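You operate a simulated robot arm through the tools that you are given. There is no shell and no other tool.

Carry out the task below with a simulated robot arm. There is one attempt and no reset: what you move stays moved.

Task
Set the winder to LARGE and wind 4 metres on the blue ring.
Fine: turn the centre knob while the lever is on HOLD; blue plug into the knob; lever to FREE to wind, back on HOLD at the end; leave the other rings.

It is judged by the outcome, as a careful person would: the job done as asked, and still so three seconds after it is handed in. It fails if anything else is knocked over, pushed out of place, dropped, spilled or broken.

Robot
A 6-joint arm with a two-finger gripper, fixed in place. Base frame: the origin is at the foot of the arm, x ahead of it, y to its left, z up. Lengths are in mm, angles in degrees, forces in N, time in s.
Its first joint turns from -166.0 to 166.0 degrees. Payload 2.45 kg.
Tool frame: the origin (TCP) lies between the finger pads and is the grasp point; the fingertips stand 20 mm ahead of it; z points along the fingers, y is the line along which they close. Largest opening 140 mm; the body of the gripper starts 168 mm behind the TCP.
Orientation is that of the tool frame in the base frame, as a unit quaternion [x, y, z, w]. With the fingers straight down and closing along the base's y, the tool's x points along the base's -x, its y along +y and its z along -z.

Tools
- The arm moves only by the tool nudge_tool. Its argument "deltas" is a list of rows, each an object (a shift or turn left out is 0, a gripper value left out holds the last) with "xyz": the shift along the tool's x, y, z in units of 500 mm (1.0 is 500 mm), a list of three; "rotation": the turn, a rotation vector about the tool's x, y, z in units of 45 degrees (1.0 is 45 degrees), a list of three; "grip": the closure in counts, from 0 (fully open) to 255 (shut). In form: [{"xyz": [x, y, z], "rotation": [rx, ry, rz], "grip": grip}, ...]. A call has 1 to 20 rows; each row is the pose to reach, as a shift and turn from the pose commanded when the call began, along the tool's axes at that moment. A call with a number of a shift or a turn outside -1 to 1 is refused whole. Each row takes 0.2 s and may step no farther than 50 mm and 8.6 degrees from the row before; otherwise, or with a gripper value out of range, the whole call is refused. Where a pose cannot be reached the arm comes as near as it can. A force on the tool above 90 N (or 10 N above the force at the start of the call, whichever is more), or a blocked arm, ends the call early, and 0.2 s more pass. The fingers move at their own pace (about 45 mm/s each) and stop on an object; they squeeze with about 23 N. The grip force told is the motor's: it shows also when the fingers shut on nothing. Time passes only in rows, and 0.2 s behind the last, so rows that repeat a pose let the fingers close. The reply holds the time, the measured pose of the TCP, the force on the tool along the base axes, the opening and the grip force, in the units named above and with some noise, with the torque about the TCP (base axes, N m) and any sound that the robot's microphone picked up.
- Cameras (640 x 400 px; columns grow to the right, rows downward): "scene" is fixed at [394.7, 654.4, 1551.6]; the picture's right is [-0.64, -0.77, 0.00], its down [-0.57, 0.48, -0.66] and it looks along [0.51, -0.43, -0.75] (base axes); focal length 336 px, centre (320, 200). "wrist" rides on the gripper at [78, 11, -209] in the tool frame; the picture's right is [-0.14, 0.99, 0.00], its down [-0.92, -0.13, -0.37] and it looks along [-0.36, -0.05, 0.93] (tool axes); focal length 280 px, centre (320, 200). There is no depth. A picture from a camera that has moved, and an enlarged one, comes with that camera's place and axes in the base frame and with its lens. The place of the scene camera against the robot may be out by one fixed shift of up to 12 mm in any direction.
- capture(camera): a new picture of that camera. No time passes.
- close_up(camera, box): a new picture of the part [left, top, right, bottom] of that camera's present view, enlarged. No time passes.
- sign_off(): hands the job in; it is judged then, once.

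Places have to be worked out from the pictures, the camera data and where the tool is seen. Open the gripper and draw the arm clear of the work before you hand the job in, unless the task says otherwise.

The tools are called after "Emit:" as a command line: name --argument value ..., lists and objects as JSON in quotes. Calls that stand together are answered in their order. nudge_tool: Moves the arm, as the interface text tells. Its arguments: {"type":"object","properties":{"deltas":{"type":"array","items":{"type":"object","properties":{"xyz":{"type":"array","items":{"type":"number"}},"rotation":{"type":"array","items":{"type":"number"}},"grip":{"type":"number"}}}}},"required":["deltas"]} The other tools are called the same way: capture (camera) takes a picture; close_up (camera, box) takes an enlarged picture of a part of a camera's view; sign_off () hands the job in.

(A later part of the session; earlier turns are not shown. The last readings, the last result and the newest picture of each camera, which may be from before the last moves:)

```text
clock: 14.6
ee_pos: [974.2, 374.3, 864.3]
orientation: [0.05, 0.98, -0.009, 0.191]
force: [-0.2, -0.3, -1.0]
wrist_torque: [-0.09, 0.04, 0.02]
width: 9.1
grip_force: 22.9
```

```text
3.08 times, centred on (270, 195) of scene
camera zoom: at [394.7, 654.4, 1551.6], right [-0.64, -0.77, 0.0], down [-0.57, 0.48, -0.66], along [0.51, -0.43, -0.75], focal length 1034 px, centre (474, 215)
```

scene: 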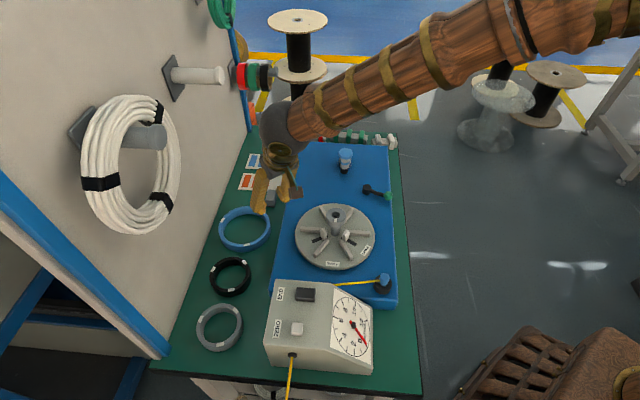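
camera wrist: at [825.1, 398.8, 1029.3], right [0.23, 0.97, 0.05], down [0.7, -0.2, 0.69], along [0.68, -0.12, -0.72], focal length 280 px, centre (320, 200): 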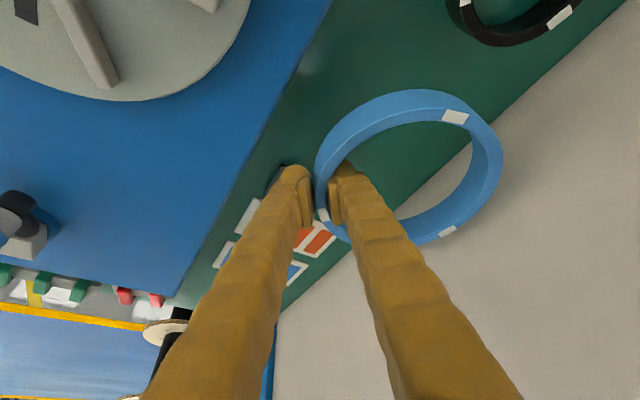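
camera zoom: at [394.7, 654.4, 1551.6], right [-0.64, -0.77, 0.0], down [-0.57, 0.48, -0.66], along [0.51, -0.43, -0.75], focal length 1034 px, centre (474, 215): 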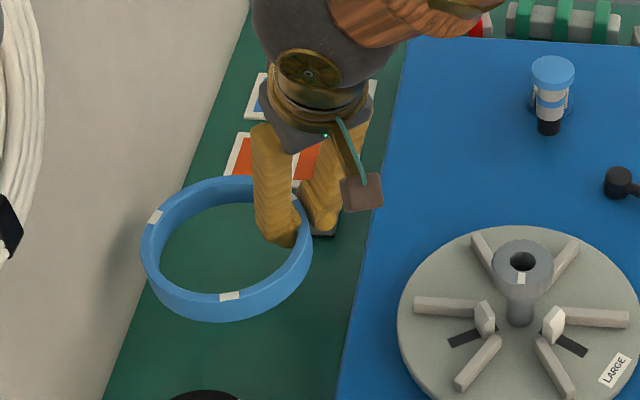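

The ring is lifted, nearly level. I'll raise it well above the knob top and carry it so its centre comes over the knob axis (776.5, 281.5).

Emit:
nudge_tool --deltas '[{"xyz": [-0.0187, 0, -0.0463], "grip": 255}, {"xyz": [-0.0374, 0, -0.0927], "grip": 255}, {"xyz": [-0.0561, 0, -0.139], "grip": 255}, {"xyz": [-0.0749, 0, -0.1854], "grip": 255}, {"xyz": [-0.0316, -0.0452, -0.2029], "grip": 255}, {"xyz": [0.0117, -0.0904, -0.2204], "grip": 255}, {"xyz": [0.0551, -0.1357, -0.2379], "grip": 255}, {"xyz": [0.0984, -0.1809, -0.2554], "grip": 255}, {"xyz": [0.1417, -0.2261, -0.2729], "grip": 255}, {"xyz": [0.185, -0.2713, -0.2904], "grip": 255}, {"xyz": [0.2284, -0.3166, -0.3079], "grip": 255}, {"xyz": [0.2717, -0.3618, -0.3254], "grip": 255}]'

Emit:
capture --camera "wrist"

Emit:
capture --camera "scene"

```text
clock: 17.2
ee_pos: [770.2, 213.4, 965.9]
orientation: [0.05, 0.98, -0.01, 0.191]
force: [0.6, -0.1, -1.5]
wrist_torque: [0.0, 0.03, 0.03]
width: 9.0
grip_force: 22.9
```

```text
taken
camera wrist: at [620.8, 238.2, 1129.5], right [0.23, 0.97, 0.05], down [0.7, -0.2, 0.69], along [0.68, -0.12, -0.72], focal length 280 px, centre (320, 200)
```

wrist: 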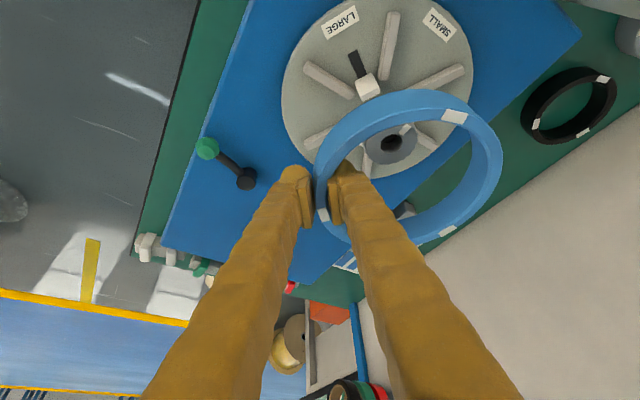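

```text
taken
```

scene: 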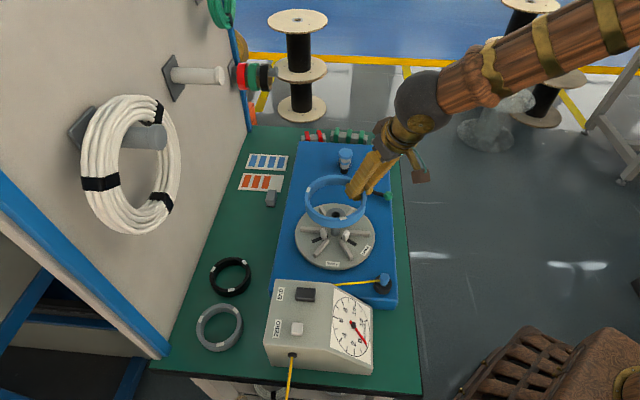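

Emit:
close_up --camera "scene" --box '[285, 155, 405, 275]'

Emit:
close_up --camera "wrist" --box '[275, 60, 515, 250]'

```text
3.33 times, centred on (345, 215) of scene
camera zoom: at [394.7, 654.4, 1551.6], right [-0.64, -0.77, 0.0], down [-0.57, 0.48, -0.66], along [0.51, -0.43, -0.75], focal length 1121 px, centre (237, 150)
```

zoom: 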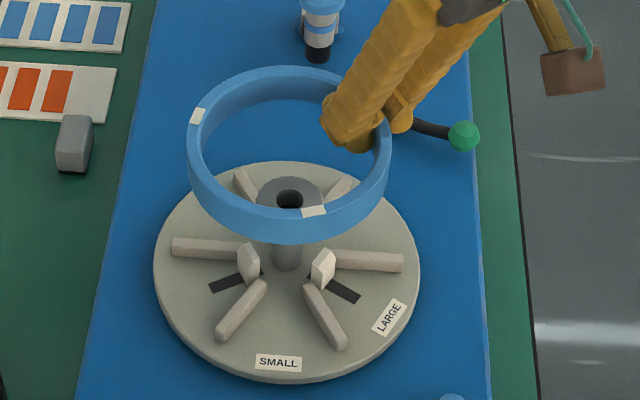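

```text
2.11 times, centred on (395, 155) of wrist
camera zoom: at [620.8, 238.2, 1129.5], right [0.23, 0.97, 0.05], down [0.7, -0.2, 0.69], along [0.68, -0.12, -0.72], focal length 590 px, centre (162, 295)
```

zoom: 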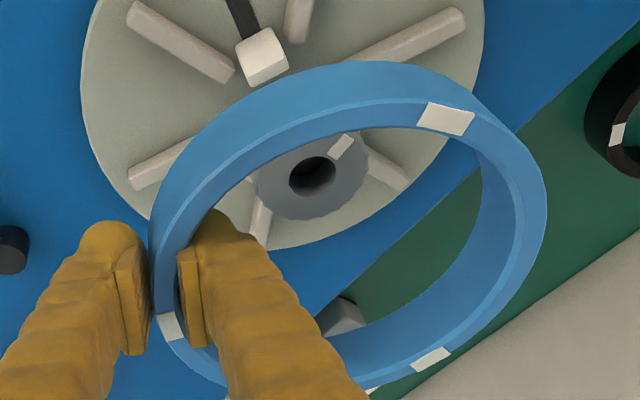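

The ring centre is about (775, 281), over the knob. I'll lower it in stages, checking force and pictures.

Emit:
nudge_tool --deltas '[{"xyz": [0.0094, 0, 0.0232], "grip": 255}, {"xyz": [0.0187, 0, 0.0464], "grip": 255}, {"xyz": [0.0281, 0, 0.0695], "grip": 255}, {"xyz": [0.0375, 0, 0.0927], "grip": 255}]'

Emit:
close_up --camera "scene" --box '[285, 155, 405, 275]'

Emit:
close_up --camera "wrist" --box '[275, 60, 515, 250]'

```text
clock: 18.2
ee_pos: [770.6, 212.2, 915.0]
orientation: [0.05, 0.98, -0.011, 0.191]
force: [-0.1, 0.2, -0.4]
wrist_torque: [-0.04, 0.03, 0.0]
width: 9.0
grip_force: 23.1
```

```text
3.33 times, centred on (345, 215) of scene
camera zoom: at [394.7, 654.4, 1551.6], right [-0.64, -0.77, 0.0], down [-0.57, 0.48, -0.66], along [0.51, -0.43, -0.75], focal length 1121 px, centre (237, 150)
```

zoom: 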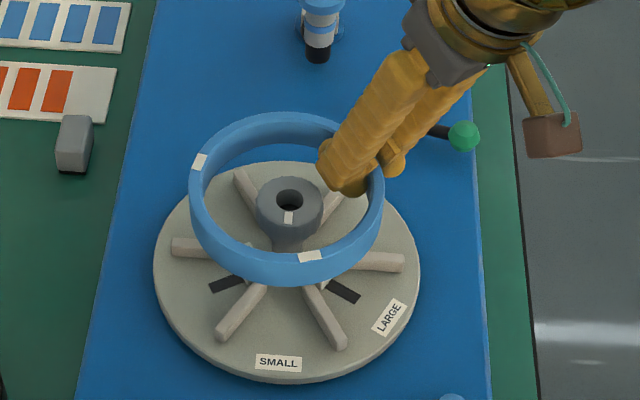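

```text
2.11 times, centred on (395, 155) of wrist
camera zoom: at [621.0, 238.2, 1079.3], right [0.23, 0.97, 0.05], down [0.7, -0.2, 0.69], along [0.68, -0.12, -0.72], focal length 590 px, centre (162, 295)
```

zoom: 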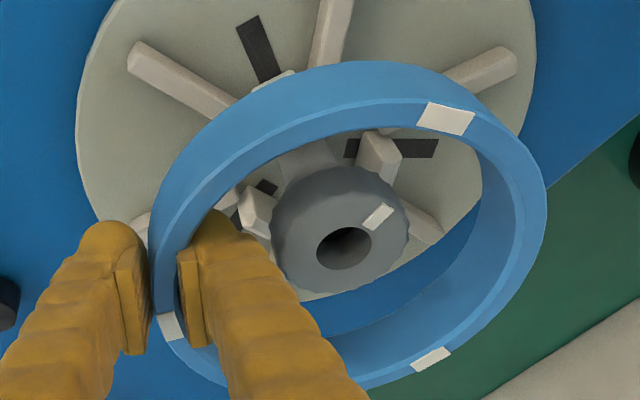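

Emit:
nudge_tool --deltas '[{"xyz": [0.0056, 0, 0.0139], "grip": 255}, {"xyz": [0.0112, 0, 0.0278], "grip": 255}, {"xyz": [0.0165, 0, 0.0408], "grip": 255}]'

Emit:
close_up --camera "scene" --box '[285, 155, 405, 275]'

Emit:
close_up --camera "wrist" --box '[275, 60, 515, 250]'

```text
clock: 19.0
ee_pos: [770.3, 213.1, 893.6]
orientation: [0.05, 0.98, -0.01, 0.192]
force: [-0.4, 0.3, -0.1]
wrist_torque: [-0.03, -0.02, -0.03]
width: 8.9
grip_force: 23.0
```

```text
3.33 times, centred on (345, 215) of scene
camera zoom: at [394.7, 654.4, 1551.6], right [-0.64, -0.77, 0.0], down [-0.57, 0.48, -0.66], along [0.51, -0.43, -0.75], focal length 1121 px, centre (237, 150)
```

zoom: 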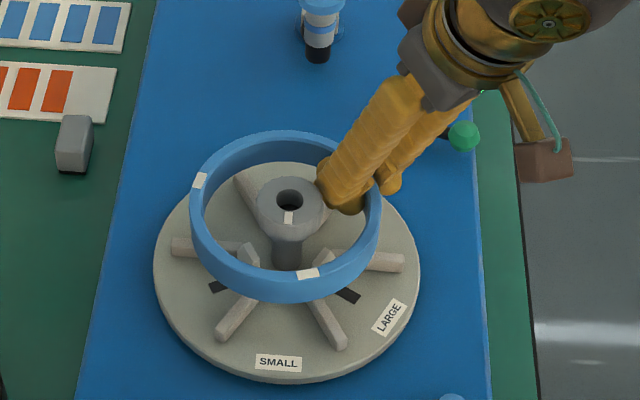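

```text
2.11 times, centred on (395, 155) of wrist
camera zoom: at [621.2, 238.3, 1057.5], right [0.23, 0.97, 0.05], down [0.7, -0.2, 0.69], along [0.68, -0.12, -0.72], focal length 590 px, centre (162, 295)
```

zoom: 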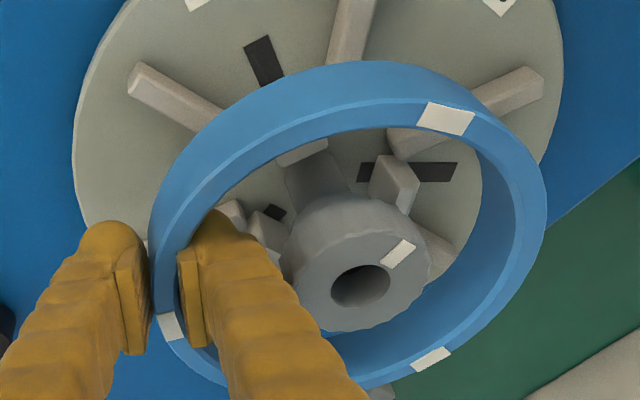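

Emit:
nudge_tool --deltas '[{"xyz": [0.003, 0, 0.0074], "grip": 255}, {"xyz": [0.006, 0, 0.0148], "grip": 255}]'

Emit:
nudge_tool --deltas '[{"xyz": [0.0022, 0, 0.0056], "grip": 255}]'

Emit:
nudge_tool --deltas '[{"xyz": [0.0022, 0, 0.0056], "grip": 255}]'

Emit:
close_up --camera "scene" --box '[285, 155, 405, 275]'

```text
clock: 19.6
ee_pos: [771.0, 212.8, 885.9]
orientation: [0.051, 0.98, -0.01, 0.192]
force: [0.1, 0.7, -1.4]
wrist_torque: [-0.04, 0.0, 0.0]
width: 9.1
grip_force: 23.9
```

```text
clock: 20.0
ee_pos: [769.6, 214.4, 883.4]
orientation: [0.051, 0.98, -0.009, 0.192]
force: [-0.9, 0.6, -0.6]
wrist_torque: [-0.08, 0.05, 0.02]
width: 8.8
grip_force: 23.0
```

```text
clock: 20.4
ee_pos: [769.8, 212.4, 878.7]
orientation: [0.05, 0.98, -0.01, 0.191]
force: [0.4, 0.9, -1.0]
wrist_torque: [-0.09, 0.03, 0.0]
width: 9.0
grip_force: 23.2
```

```text
3.33 times, centred on (345, 215) of scene
camera zoom: at [394.7, 654.4, 1551.6], right [-0.64, -0.77, 0.0], down [-0.57, 0.48, -0.66], along [0.51, -0.43, -0.75], focal length 1121 px, centre (237, 150)
```

zoom: 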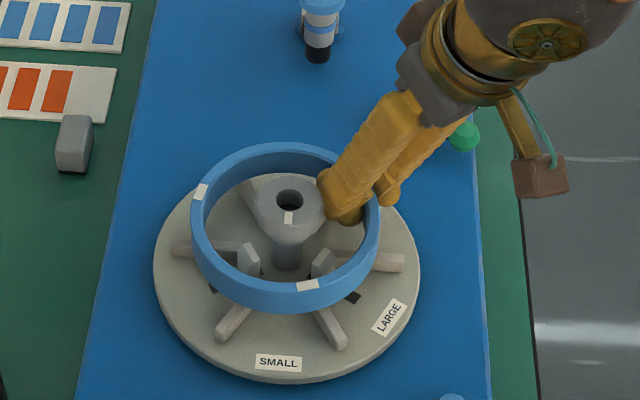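

Emit:
nudge_tool --deltas '[{"xyz": [0.0022, 0, 0.0056], "grip": 255}]'

Emit:
nudge_tool --deltas '[{"xyz": [0.0022, 0, 0.0056], "grip": 255}]'

Emit:
close_up --camera "scene" --box '[300, 180, 370, 260]'

Emit:
close_up --camera "wrist" --box '[275, 60, 515, 250]'

```text
clock: 20.8
ee_pos: [771.1, 214.4, 875.5]
orientation: [0.05, 0.98, -0.01, 0.191]
force: [-0.6, -0.2, -0.3]
wrist_torque: [-0.06, 0.03, 0.01]
width: 9.1
grip_force: 22.6
```

```text
clock: 21.2
ee_pos: [769.6, 212.4, 873.6]
orientation: [0.05, 0.98, -0.009, 0.192]
force: [0.5, -0.3, -1.0]
wrist_torque: [0.01, 0.03, 0.01]
width: 8.9
grip_force: 23.0
```

```text
5.00 times, centred on (335, 220) of scene
camera zoom: at [394.7, 654.4, 1551.6], right [-0.64, -0.77, 0.0], down [-0.57, 0.48, -0.66], along [0.51, -0.43, -0.75], focal length 1681 px, centre (245, 100)
```

zoom: 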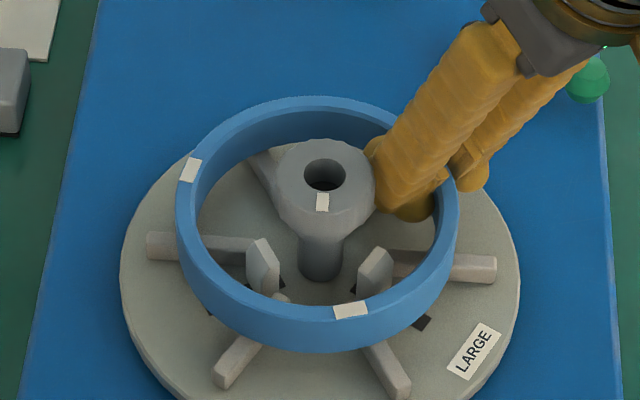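

```text
2.11 times, centred on (395, 155) of wrist
camera zoom: at [620.8, 238.4, 1037.4], right [0.23, 0.97, 0.05], down [0.7, -0.2, 0.69], along [0.68, -0.12, -0.72], focal length 590 px, centre (162, 295)
```

zoom: 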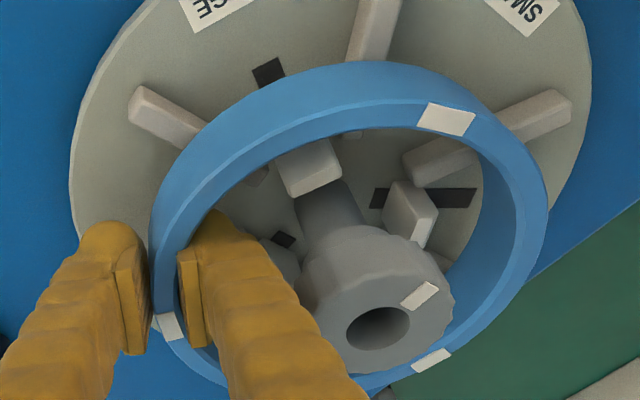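

Emit:
nudge_tool --deltas '[{"xyz": [0.0022, 0, 0.0056], "grip": 255}]'

Emit:
nudge_tool --deltas '[{"xyz": [0.0022, 0, 0.0056], "grip": 255}]'

Emit:
close_up --camera "scene" --box '[300, 180, 370, 260]'

```text
clock: 21.6
ee_pos: [769.9, 214.6, 871.8]
orientation: [0.051, 0.98, -0.01, 0.193]
force: [-1.1, -4.1, 13.7]
wrist_torque: [-0.05, 0.2, 0.0]
width: 9.1
grip_force: 23.3
```

```text
clock: 22.0
ee_pos: [771.4, 213.8, 869.0]
orientation: [0.051, 0.98, -0.01, 0.192]
force: [3.7, -3.0, 18.5]
wrist_torque: [-0.08, -0.17, -0.19]
width: 9.1
grip_force: 23.2
```

```text
5.00 times, centred on (335, 220) of scene
camera zoom: at [394.7, 654.4, 1551.6], right [-0.64, -0.77, 0.0], down [-0.57, 0.48, -0.66], along [0.51, -0.43, -0.75], focal length 1681 px, centre (245, 100)
```

zoom: 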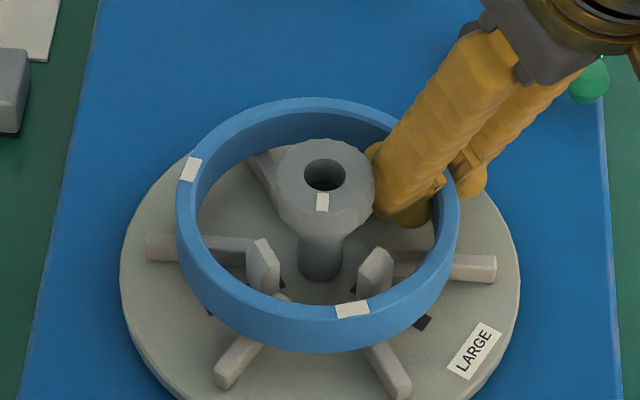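

Contact is felt at TCP z≈872, so the ring rests on the bars. I'll relieve the load and open slightly to release.

Emit:
nudge_tool --deltas '[{"xyz": [-0.0022, 0, -0.0056], "grip": 255}, {"xyz": [-0.0022, 0, -0.0056], "grip": 206}, {"xyz": [-0.0022, 0, -0.0056], "grip": 206}, {"xyz": [-0.0022, 0, -0.0056], "grip": 206}]'

Emit:
close_up --camera "scene" --box '[300, 180, 370, 260]'

Emit:
close_up --camera "wrist" --box '[275, 60, 515, 250]'

```text
clock: 23.0
ee_pos: [769.4, 213.4, 870.1]
orientation: [0.05, 0.98, -0.009, 0.192]
force: [0.0, 0.5, -0.2]
wrist_torque: [-0.04, -0.01, 0.03]
width: 26.9
grip_force: 0.0
```

```text
5.00 times, centred on (335, 220) of scene
camera zoom: at [394.7, 654.4, 1551.6], right [-0.64, -0.77, 0.0], down [-0.57, 0.48, -0.66], along [0.51, -0.43, -0.75], focal length 1681 px, centre (245, 100)
```

zoom: 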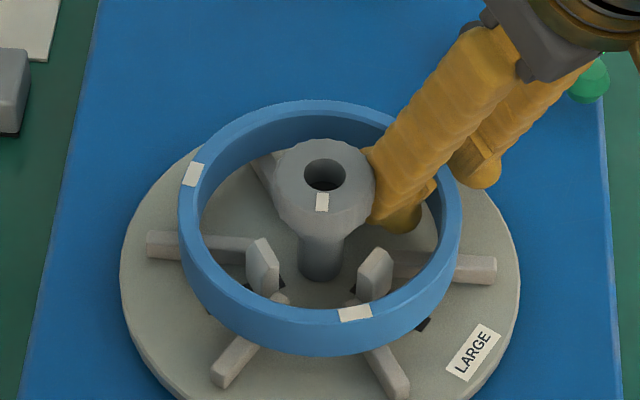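

```text
2.11 times, centred on (395, 155) of wrist
camera zoom: at [620.7, 238.5, 1034.3], right [0.23, 0.97, 0.05], down [0.7, -0.2, 0.69], along [0.68, -0.12, -0.72], focal length 590 px, centre (162, 295)
```

zoom: 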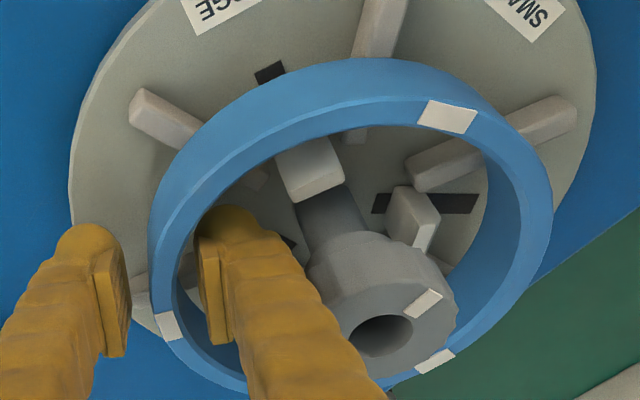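

Released. I'll lift straight up clear of the ring and knob.

Emit:
nudge_tool --deltas '[{"xyz": [-0.0112, 0, -0.0278], "grip": 206}, {"xyz": [-0.0337, 0, -0.0834], "grip": 206}, {"xyz": [-0.0562, 0, -0.1391], "grip": 206}, {"xyz": [-0.0787, 0, -0.1947], "grip": 206}, {"xyz": [-0.1012, 0, -0.2503], "grip": 206}]'

Emit:
close_up --camera "scene" --box '[290, 180, 380, 275]'

Emit:
capture --camera "wrist"

```text
clock: 24.2
ee_pos: [768.6, 213.0, 1003.9]
orientation: [0.051, 0.981, -0.01, 0.19]
force: [0.2, -0.3, 0.4]
wrist_torque: [-0.02, -0.01, 0.02]
width: 26.7
grip_force: 0.0
```

```text
4.21 times, centred on (335, 228) of scene
camera zoom: at [394.7, 654.4, 1551.6], right [-0.64, -0.77, 0.0], down [-0.57, 0.48, -0.66], along [0.51, -0.43, -0.75], focal length 1416 px, centre (257, 84)
```

zoom: 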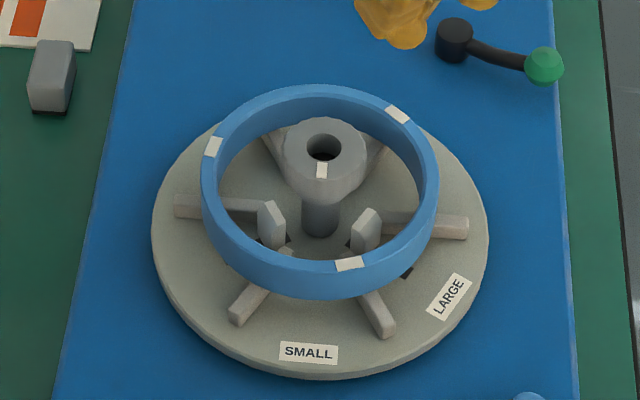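

```text
taken
camera wrist: at [620.0, 237.9, 1169.3], right [0.23, 0.97, 0.05], down [0.7, -0.2, 0.69], along [0.68, -0.12, -0.72], focal length 280 px, centre (320, 200)
```

wrist: 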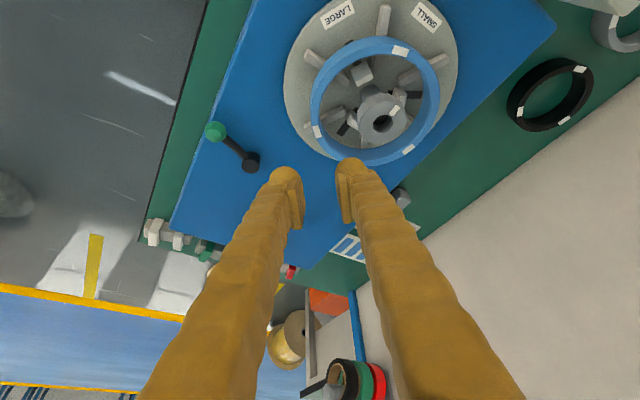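

The ring sits well around the pegs. Next I'll straighten the tool and position it over the knob with fingers open to about 80 mm.

Emit:
nudge_tool --deltas '[{"xyz": [0.0079, 0.0344, 0.0205], "rotation": [0, 0.122, 0], "grip": 109}, {"xyz": [0.0158, 0.0689, 0.0411], "rotation": [0, 0.244, 0], "grip": 109}, {"xyz": [0.0237, 0.1033, 0.0616], "rotation": [0, 0.367, 0], "grip": 109}, {"xyz": [0.0316, 0.1378, 0.0821], "rotation": [0, 0.489, 0], "grip": 109}, {"xyz": [0.0316, 0.1378, 0.0821], "rotation": [0, 0.489, 0], "grip": 109}]'

Emit:
capture --camera "wrist"

Emit:
close_up --camera "scene" --box '[280, 160, 400, 275]'

```text
clock: 25.4
ee_pos: [776.9, 280.8, 961.0]
orientation: [0.052, 0.999, 0.0, 0.0]
force: [-0.3, -1.0, 0.4]
wrist_torque: [0.01, 0.01, -0.01]
width: 80.1
grip_force: 0.0
```

```text
taken
camera wrist: at [700.5, 299.6, 1169.8], right [0.24, 0.97, 0.0], down [0.9, -0.22, 0.37], along [0.36, -0.09, -0.93], focal length 280 px, centre (320, 200)
```

wrist: 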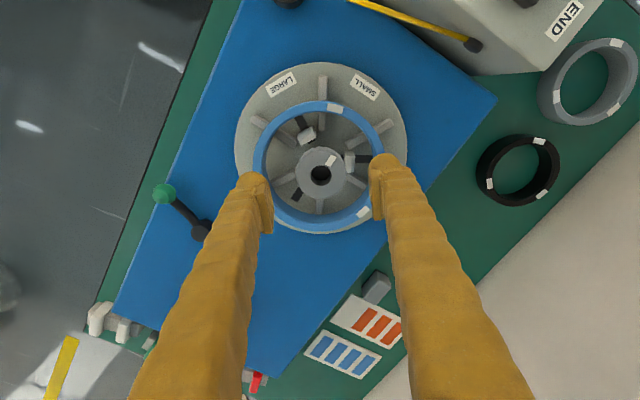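

```text
3.48 times, centred on (340, 218) of scene
camera zoom: at [394.7, 654.4, 1551.6], right [-0.64, -0.77, 0.0], down [-0.57, 0.48, -0.66], along [0.51, -0.43, -0.75], focal length 1169 px, centre (250, 139)
```

zoom: 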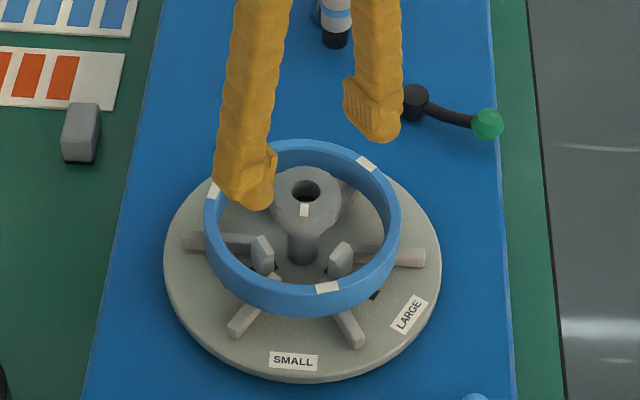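

Aligned over the knob. I'll descend until the pads surround the knob head (TCP z≈906), staying above the ring top (~872).

Emit:
nudge_tool --deltas '[{"xyz": [0.002, 0.001, 0.04], "grip": 109}, {"xyz": [0.002, 0.001, 0.08], "grip": 109}, {"xyz": [0.002, 0.001, 0.108], "grip": 109}]'

Emit:
close_up --camera "wrist" --box '[230, 90, 420, 250]'

Emit:
close_up --camera "scene" --box '[290, 175, 380, 260]'

```text
clock: 26.2
ee_pos: [776.7, 281.6, 907.5]
orientation: [0.051, 0.999, 0.001, 0.001]
force: [-0.6, 0.1, 0.4]
wrist_torque: [0.01, 0.01, 0.0]
width: 80.1
grip_force: 0.0
```

```text
2.50 times, centred on (325, 170) of wrist
camera zoom: at [700.3, 300.0, 1115.9], right [0.24, 0.97, 0.0], down [0.9, -0.22, 0.37], along [0.36, -0.09, -0.93], focal length 701 px, centre (308, 275)
```

zoom: 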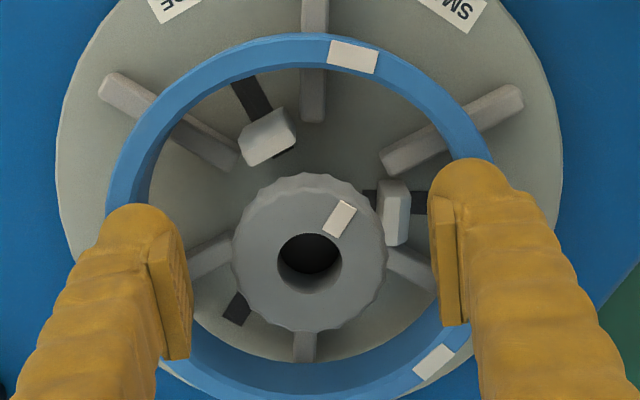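

```text
4.71 times, centred on (335, 218) of scene
camera zoom: at [394.7, 654.4, 1551.6], right [-0.64, -0.77, 0.0], down [-0.57, 0.48, -0.66], along [0.51, -0.43, -0.75], focal length 1582 px, centre (249, 118)
```

zoom: 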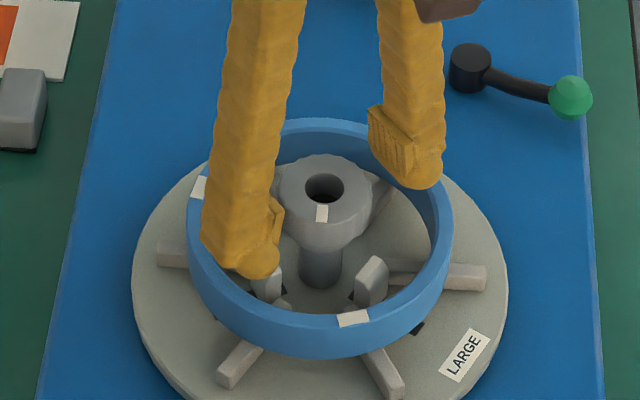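

Emit:
nudge_tool --deltas '[{"xyz": [0, 0, 0], "grip": 255}, {"xyz": [0, 0, 0], "grip": 255}, {"xyz": [0, 0, 0], "grip": 255}, {"xyz": [0, 0, 0], "grip": 255}]'

Emit:
close_up --camera "wrist" --box '[230, 90, 420, 250]'

```text
clock: 27.2
ee_pos: [777.5, 283.5, 907.6]
orientation: [0.051, 0.999, 0.0, 0.001]
force: [-0.7, 15.2, -3.1]
wrist_torque: [0.15, 0.08, 0.03]
width: 47.9
grip_force: 42.9
```

```text
2.50 times, centred on (325, 170) of wrist
camera zoom: at [700.2, 300.5, 1115.9], right [0.24, 0.97, 0.0], down [0.9, -0.22, 0.37], along [0.36, -0.09, -0.93], focal length 701 px, centre (308, 275)
```

zoom: 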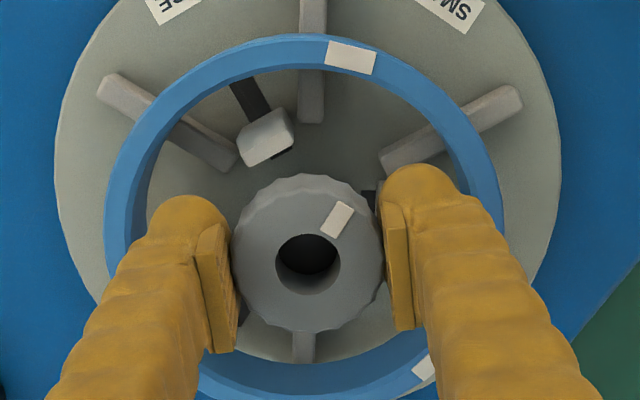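

The knob is gripped (47.9 mm) with a small side load, which puts its axis about 1–1.5 mm further in +y. I'll correct for that and turn the knob counter-clockwise in steps.

Emit:
nudge_tool --deltas '[{"xyz": [0, 0.002, 0], "rotation": [0, 0, 0], "grip": 255}, {"xyz": [0, 0.003, 0], "rotation": [0, 0, -0.11], "grip": 255}, {"xyz": [0, 0.003, 0], "rotation": [0, 0, -0.22], "grip": 255}, {"xyz": [0, 0.003, 0], "rotation": [0, 0, -0.33], "grip": 255}]'

Emit:
close_up --camera "wrist" --box '[230, 90, 420, 250]'

Emit:
close_up --camera "scene" --box '[290, 175, 380, 270]'

```text
clock: 28.2
ee_pos: [778.2, 281.7, 908.1]
orientation: [-0.078, 0.997, -0.001, 0.0]
force: [4.1, -15.3, -0.9]
wrist_torque: [-0.14, 0.19, 0.02]
width: 47.7
grip_force: 44.9
```

```text
2.50 times, centred on (325, 170) of wrist
camera zoom: at [698.1, 280.4, 1116.0], right [-0.02, 1.0, 0.0], down [0.93, 0.02, 0.37], along [0.37, 0.01, -0.93], focal length 701 px, centre (308, 275)
```

zoom: 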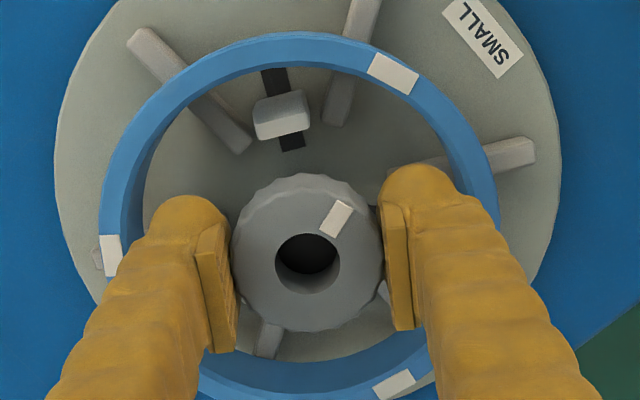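

```text
4.21 times, centred on (335, 222) of scene
camera zoom: at [394.7, 654.4, 1551.6], right [-0.64, -0.77, 0.0], down [-0.57, 0.48, -0.66], along [0.51, -0.43, -0.75], focal length 1416 px, centre (257, 105)
```

zoom: 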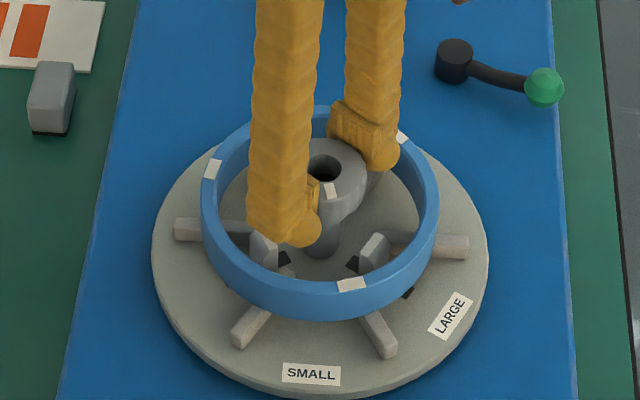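

The knob turns with the gripper and the pegs are moving out while the disc is held. I'll ease the side load and continue turning.

Emit:
nudge_tool --deltas '[{"xyz": [0, -0.0014, 0], "rotation": [0, 0, -0.11], "grip": 255}, {"xyz": [0, -0.0014, 0], "rotation": [0, 0, -0.22], "grip": 255}, {"xyz": [0, -0.0014, 0], "rotation": [0, 0, -0.33], "grip": 255}, {"xyz": [0, -0.0014, 0], "rotation": [0, 0, -0.44], "grip": 255}, {"xyz": [0, -0.0014, 0], "rotation": [0, 0, -0.55], "grip": 255}]'

Emit:
close_up --camera "wrist" --box '[230, 90, 420, 250]'

Emit:
close_up --camera "scene" --box '[290, 175, 380, 270]'

```text
clock: 29.4
ee_pos: [778.2, 283.0, 907.4]
orientation: [-0.291, 0.957, -0.001, 0.001]
force: [18.3, -10.1, 4.0]
wrist_torque: [-0.17, -0.08, -0.04]
width: 47.3
grip_force: 44.8
```

```text
2.50 times, centred on (325, 170) of wrist
camera zoom: at [705.8, 247.3, 1115.9], right [-0.44, 0.9, 0.0], down [0.84, 0.41, 0.37], along [0.33, 0.16, -0.93], focal length 701 px, centre (308, 275)
```

zoom: 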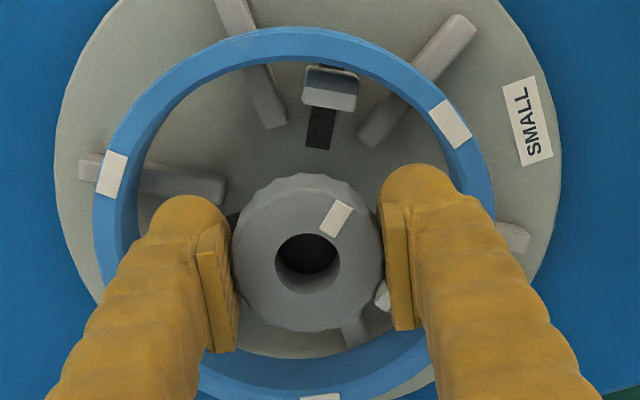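

```text
4.21 times, centred on (335, 222) of scene
camera zoom: at [394.7, 654.4, 1551.6], right [-0.64, -0.77, 0.0], down [-0.57, 0.48, -0.66], along [0.51, -0.43, -0.75], focal length 1416 px, centre (257, 105)
```

zoom: 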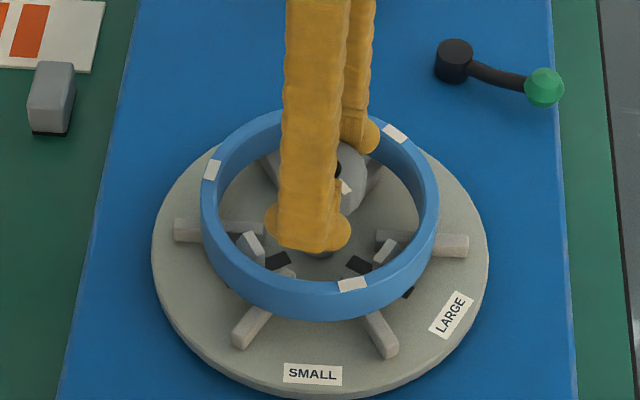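

The pegs are nearly at the ring's inner wall, about 40° turned. I'll finish the remaining ~20° in small steps, easing the side load.

Emit:
nudge_tool --deltas '[{"xyz": [0, -0.0018, 0], "rotation": [0, 0, -0.1], "grip": 255}, {"xyz": [0, -0.0018, 0], "rotation": [0, 0, -0.2], "grip": 255}, {"xyz": [0, -0.0018, 0], "rotation": [0, 0, -0.3], "grip": 255}, {"xyz": [0, -0.0018, 0], "rotation": [0, 0, -0.37], "grip": 255}]'

Emit:
close_up --camera "wrist" --box '[220, 50, 420, 250]'

Emit:
close_up --camera "scene" --box '[290, 175, 380, 270]'

```text
clock: 30.4
ee_pos: [778.2, 282.4, 907.1]
orientation: [-0.425, 0.905, -0.001, 0.0]
force: [2.1, 13.0, 4.3]
wrist_torque: [0.43, -0.15, 0.03]
width: 47.2
grip_force: 45.2
```

```text
2.00 times, centred on (320, 150) of wrist
camera zoom: at [719.0, 228.2, 1116.0], right [-0.68, 0.74, 0.0], down [0.69, 0.63, 0.37], along [0.27, 0.25, -0.93], focal length 561 px, centre (320, 300)
```

zoom: 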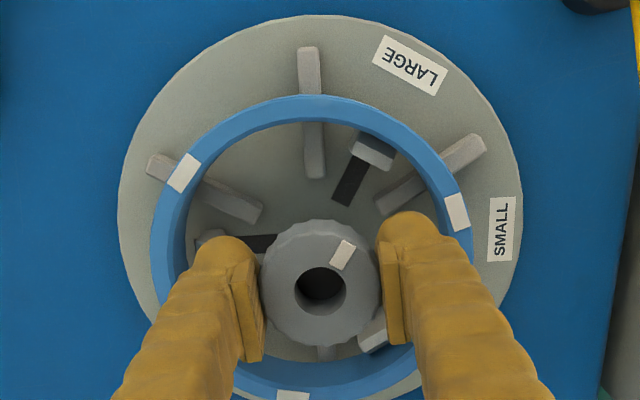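

```text
4.21 times, centred on (335, 222) of scene
camera zoom: at [394.7, 654.4, 1551.6], right [-0.64, -0.77, 0.0], down [-0.57, 0.48, -0.66], along [0.51, -0.43, -0.75], focal length 1416 px, centre (257, 105)
```

zoom: 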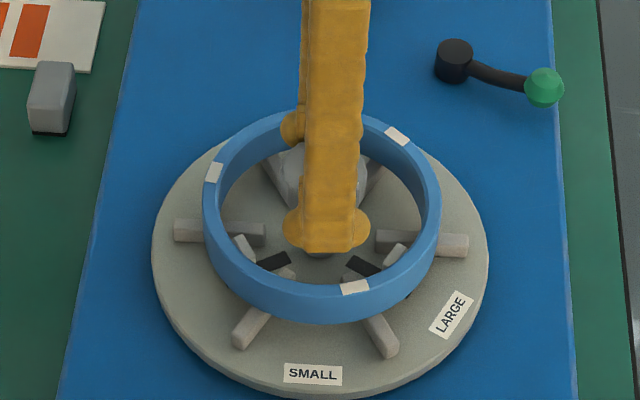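

Emit:
nudge_tool --deltas '[{"xyz": [0, 0.0008, 0], "rotation": [0, 0, -0.05], "grip": 255}, {"xyz": [0, 0.0008, 0], "rotation": [0, 0, -0.1], "grip": 255}, {"xyz": [0, 0.0008, 0], "rotation": [0, 0, -0.1], "grip": 255}]'

Emit:
close_up --camera "wrist" --box '[220, 50, 420, 250]'

```text
clock: 31.2
ee_pos: [778.7, 282.9, 907.8]
orientation: [-0.461, 0.887, -0.001, 0.0]
force: [1.5, 14.4, 1.6]
wrist_torque: [0.25, -0.03, 0.01]
width: 47.4
grip_force: 45.2
```

```text
2.00 times, centred on (320, 150) of wrist
camera zoom: at [723.2, 223.8, 1116.0], right [-0.73, 0.68, 0.0], down [0.63, 0.68, 0.37], along [0.25, 0.27, -0.93], focal length 561 px, centre (320, 300)
```

zoom: 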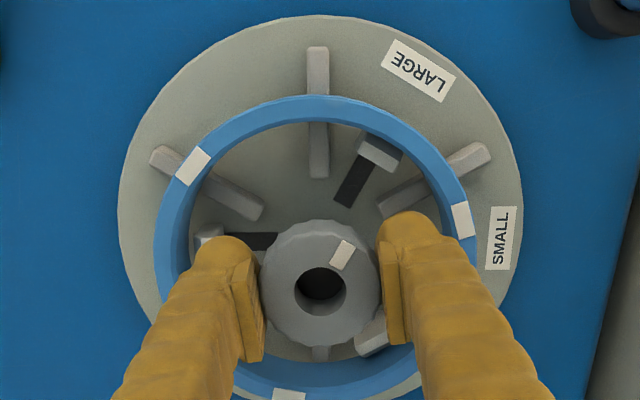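

The knob is turned ~60° and its marker points at LARGE. I'll release and rise to check.

Emit:
nudge_tool --deltas '[{"xyz": [0, 0, 0], "grip": 109}, {"xyz": [0, 0, 0], "grip": 109}, {"xyz": [0, 0, 0], "grip": 109}, {"xyz": [0, 0, -0.04], "grip": 109}, {"xyz": [0, 0, -0.12], "grip": 109}, {"xyz": [0, 0, -0.2], "grip": 109}]'

Emit:
capture --camera "wrist"

Emit:
close_up --camera "wrist" --box '[230, 80, 410, 240]'

Emit:
close_up --camera "scene" --box '[290, 175, 380, 270]'

```text
clock: 32.6
ee_pos: [777.0, 283.0, 1007.4]
orientation: [-0.461, 0.887, -0.001, 0.0]
force: [0.0, -0.6, -0.7]
wrist_torque: [-0.01, 0.01, 0.01]
width: 80.1
grip_force: 0.1
```

```text
taken
camera wrist: at [723.3, 224.0, 1215.3], right [-0.73, 0.68, 0.0], down [0.63, 0.68, 0.37], along [0.25, 0.27, -0.93], focal length 280 px, centre (320, 200)
```

wrist: 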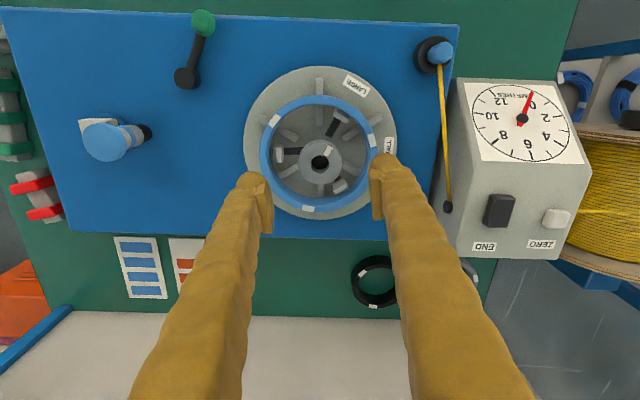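

```text
2.50 times, centred on (320, 160) of wrist
camera zoom: at [723.3, 224.0, 1215.3], right [-0.73, 0.68, 0.0], down [0.63, 0.68, 0.37], along [0.25, 0.27, -0.93], focal length 701 px, centre (320, 300)
```

zoom: 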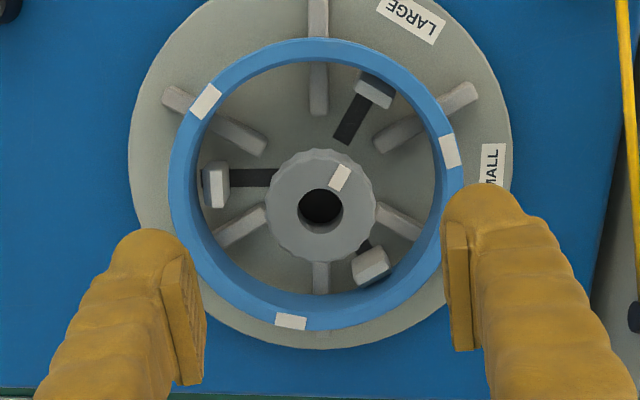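

```text
4.21 times, centred on (335, 222) of scene
camera zoom: at [394.7, 654.4, 1551.6], right [-0.64, -0.77, 0.0], down [-0.57, 0.48, -0.66], along [0.51, -0.43, -0.75], focal length 1416 px, centre (257, 105)
```

zoom: 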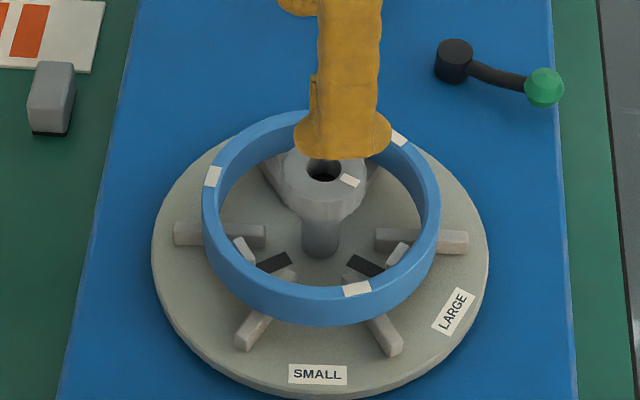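

LARGE is set and the ring sits on the pegs, with the lever still on HOLD. Now I'll go over the blue plug of the yellow line, near (595, 291).

Emit:
nudge_tool --deltas '[{"xyz": [0.039, 0.061, 0.012], "rotation": [0, 0, -0.02], "grip": 150}, {"xyz": [0.078, 0.123, 0.024], "rotation": [0, 0, -0.04], "grip": 150}, {"xyz": [0.118, 0.184, 0.036], "rotation": [0, 0, -0.06], "grip": 150}, {"xyz": [0.157, 0.246, 0.048], "rotation": [0, 0, -0.08], "grip": 150}, {"xyz": [0.196, 0.307, 0.06], "rotation": [0, 0, -0.08], "grip": 150}]'

Emit:
capture --camera "wrist"

Emit:
close_up --camera "wrist" --box '[260, 100, 400, 240]'

Emit:
close_up --camera "scene" --box '[340, 240, 430, 310]'

```text
clock: 33.8
ee_pos: [596.3, 291.5, 976.0]
orientation: [-0.488, 0.873, 0.0, 0.0]
force: [-0.3, -0.2, -0.1]
wrist_torque: [0.0, -0.02, 0.01]
width: 57.6
grip_force: 0.1
```

```text
taken
camera wrist: at [545.3, 228.9, 1185.6], right [-0.77, 0.64, 0.0], down [0.59, 0.72, 0.37], along [0.24, 0.28, -0.93], focal length 280 px, centre (320, 200)
```

wrist: 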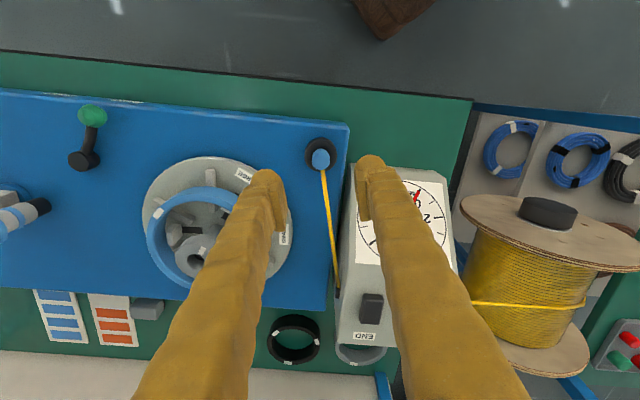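

```text
2.86 times, centred on (330, 170) of wrist
camera zoom: at [545.3, 228.9, 1185.6], right [-0.77, 0.64, 0.0], down [0.59, 0.72, 0.37], along [0.24, 0.28, -0.93], focal length 801 px, centre (291, 286)
```

zoom: 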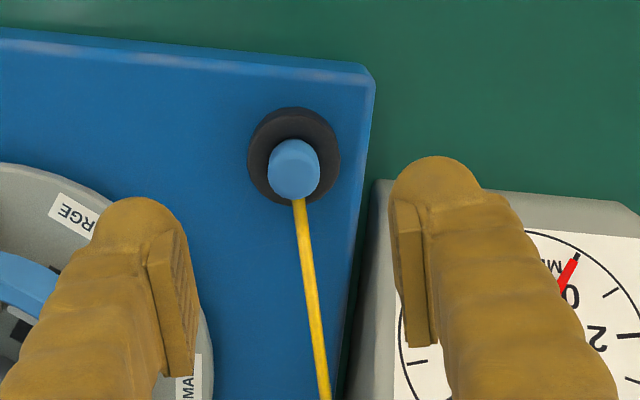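

```text
5.71 times, centred on (385, 275) of scene
camera zoom: at [394.7, 654.4, 1551.6], right [-0.64, -0.77, 0.0], down [-0.57, 0.48, -0.66], along [0.51, -0.43, -0.75], focal length 1921 px, centre (-51, -229)
```

zoom: 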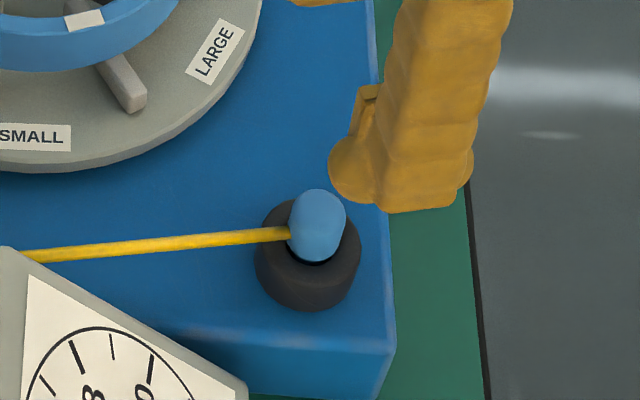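

The plug head's axis is at about (593.3, 288.5) with its top near z 866. The wire exits perpendicular to the closing axis. I'll centre, narrow the opening to ~44 mm and descend partway.

Emit:
nudge_tool --deltas '[{"xyz": [0.0042, 0.001, 0.04], "grip": 175}, {"xyz": [0.0083, 0.002, 0.1], "grip": 175}, {"xyz": [0.0083, 0.002, 0.152], "grip": 175}]'

Emit:
close_up --camera "wrist" --box '[260, 100, 400, 240]'

Emit:
close_up --camera "scene" --box '[340, 240, 430, 310]'

```text
clock: 34.6
ee_pos: [593.2, 287.6, 901.2]
orientation: [-0.488, 0.873, 0.0, 0.0]
force: [-0.2, 0.3, 0.8]
wrist_torque: [-0.01, -0.01, 0.01]
width: 44.0
grip_force: 0.0
```

```text
2.86 times, centred on (330, 170) of wrist
camera zoom: at [541.7, 225.5, 1110.0], right [-0.77, 0.64, 0.0], down [0.59, 0.72, 0.37], along [0.24, 0.28, -0.93], focal length 801 px, centre (291, 286)
```

zoom: 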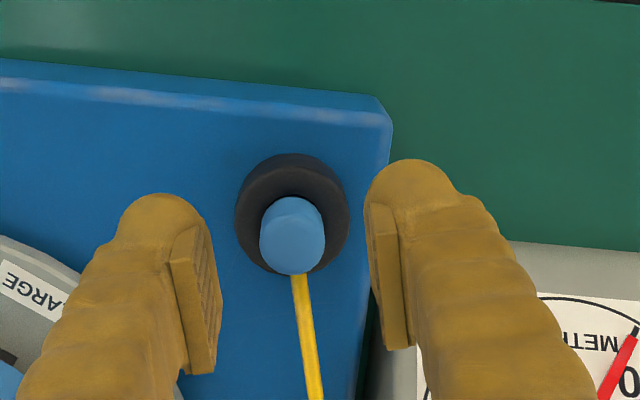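

```text
5.71 times, centred on (385, 275) of scene
camera zoom: at [394.7, 654.4, 1551.6], right [-0.64, -0.77, 0.0], down [-0.57, 0.48, -0.66], along [0.51, -0.43, -0.75], focal length 1921 px, centre (-51, -229)
```

zoom: 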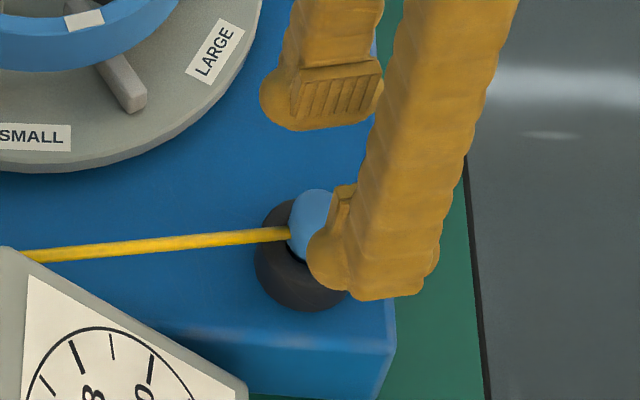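

The plug head lines up with the tool axis. I'll descend to TCP z≈869 and close on it.

Emit:
nudge_tool --deltas '[{"xyz": [0, 0, 0.03], "grip": 175}, {"xyz": [0, 0, 0.055], "grip": 175}, {"xyz": [0, 0, 0.063], "grip": 175}]'

Emit:
close_up --camera "wrist" --box '[260, 130, 400, 270]'

Emit:
close_up --camera "scene" --box '[340, 240, 430, 310]'

```text
clock: 35.4
ee_pos: [593.5, 287.5, 869.1]
orientation: [-0.489, 0.873, -0.001, 0.001]
force: [0.1, 0.6, 0.4]
wrist_torque: [0.01, 0.0, 0.04]
width: 44.2
grip_force: 0.2
```

```text
2.86 times, centred on (330, 200) of wrist
camera zoom: at [541.6, 225.7, 1078.0], right [-0.77, 0.64, 0.0], down [0.59, 0.72, 0.37], along [0.23, 0.28, -0.93], focal length 801 px, centre (291, 200)
```

zoom: 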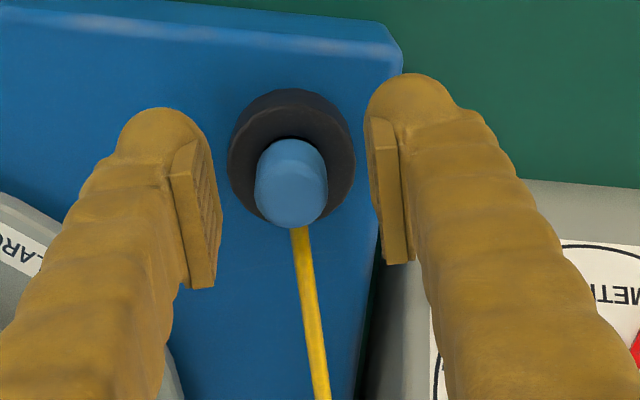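

```text
5.71 times, centred on (385, 275) of scene
camera zoom: at [394.7, 654.4, 1551.6], right [-0.64, -0.77, 0.0], down [-0.57, 0.48, -0.66], along [0.51, -0.43, -0.75], focal length 1921 px, centre (-51, -229)
```

zoom: 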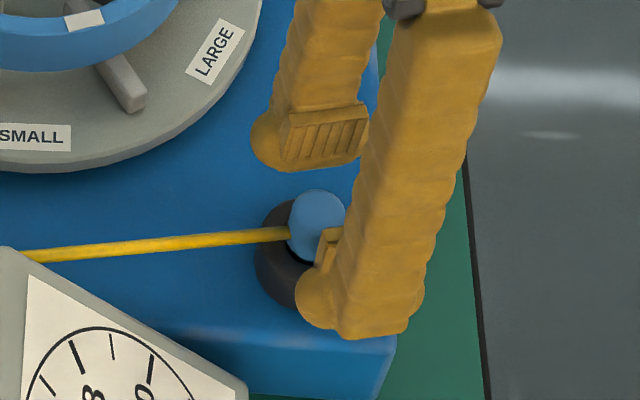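

Emit:
nudge_tool --deltas '[{"xyz": [0, 0, 0], "grip": 255}, {"xyz": [0, 0, 0], "grip": 255}, {"xyz": [0, 0, 0], "grip": 255}, {"xyz": [0, 0, 0], "grip": 255}]'

Emit:
close_up --camera "wrist" --box '[260, 130, 400, 270]'

```text
clock: 36.4
ee_pos: [593.0, 287.4, 870.3]
orientation: [-0.489, 0.872, -0.001, 0.001]
force: [0.3, 0.0, 0.2]
wrist_torque: [-0.03, -0.03, 0.04]
width: 19.4
grip_force: 23.3
```

```text
2.86 times, centred on (330, 200) of wrist
camera zoom: at [541.7, 225.7, 1078.3], right [-0.77, 0.64, 0.0], down [0.59, 0.72, 0.37], along [0.24, 0.28, -0.93], focal length 801 px, centre (291, 200)
```

zoom: 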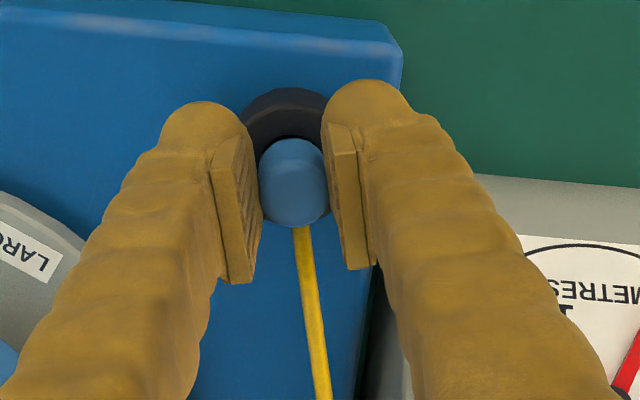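

The plug is gripped (19.4 mm). I'll pull it straight up out of its holder.

Emit:
nudge_tool --deltas '[{"xyz": [0, 0, -0.02], "grip": 255}, {"xyz": [0, 0, -0.05], "grip": 255}, {"xyz": [0, 0, -0.1], "grip": 255}, {"xyz": [0, 0, -0.16], "grip": 255}, {"xyz": [0, 0, -0.22], "grip": 255}]'

Emit:
capture --camera "wrist"

Emit:
close_up --camera "scene" --box '[300, 190, 430, 310]'

```text
clock: 37.6
ee_pos: [590.1, 287.1, 979.7]
orientation: [-0.489, 0.872, -0.001, 0.0]
force: [-0.2, -0.1, 0.0]
wrist_torque: [0.02, -0.03, 0.0]
width: 19.6
grip_force: 23.1
```

```text
taken
camera wrist: at [541.1, 224.9, 1188.1], right [-0.77, 0.64, 0.0], down [0.59, 0.72, 0.37], along [0.23, 0.28, -0.93], focal length 280 px, centre (320, 200)
```

wrist: 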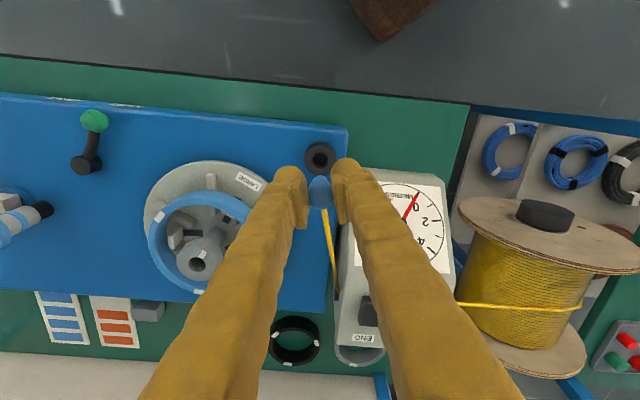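

```text
3.33 times, centred on (365, 250) of scene
camera zoom: at [394.7, 654.4, 1551.6], right [-0.64, -0.77, 0.0], down [-0.57, 0.48, -0.66], along [0.51, -0.43, -0.75], focal length 1121 px, centre (170, 33)
```

zoom: 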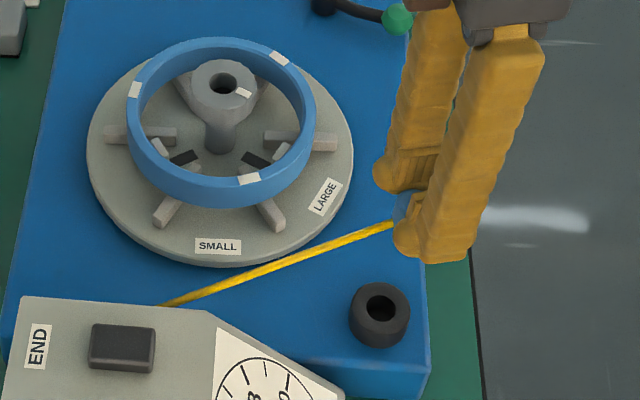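

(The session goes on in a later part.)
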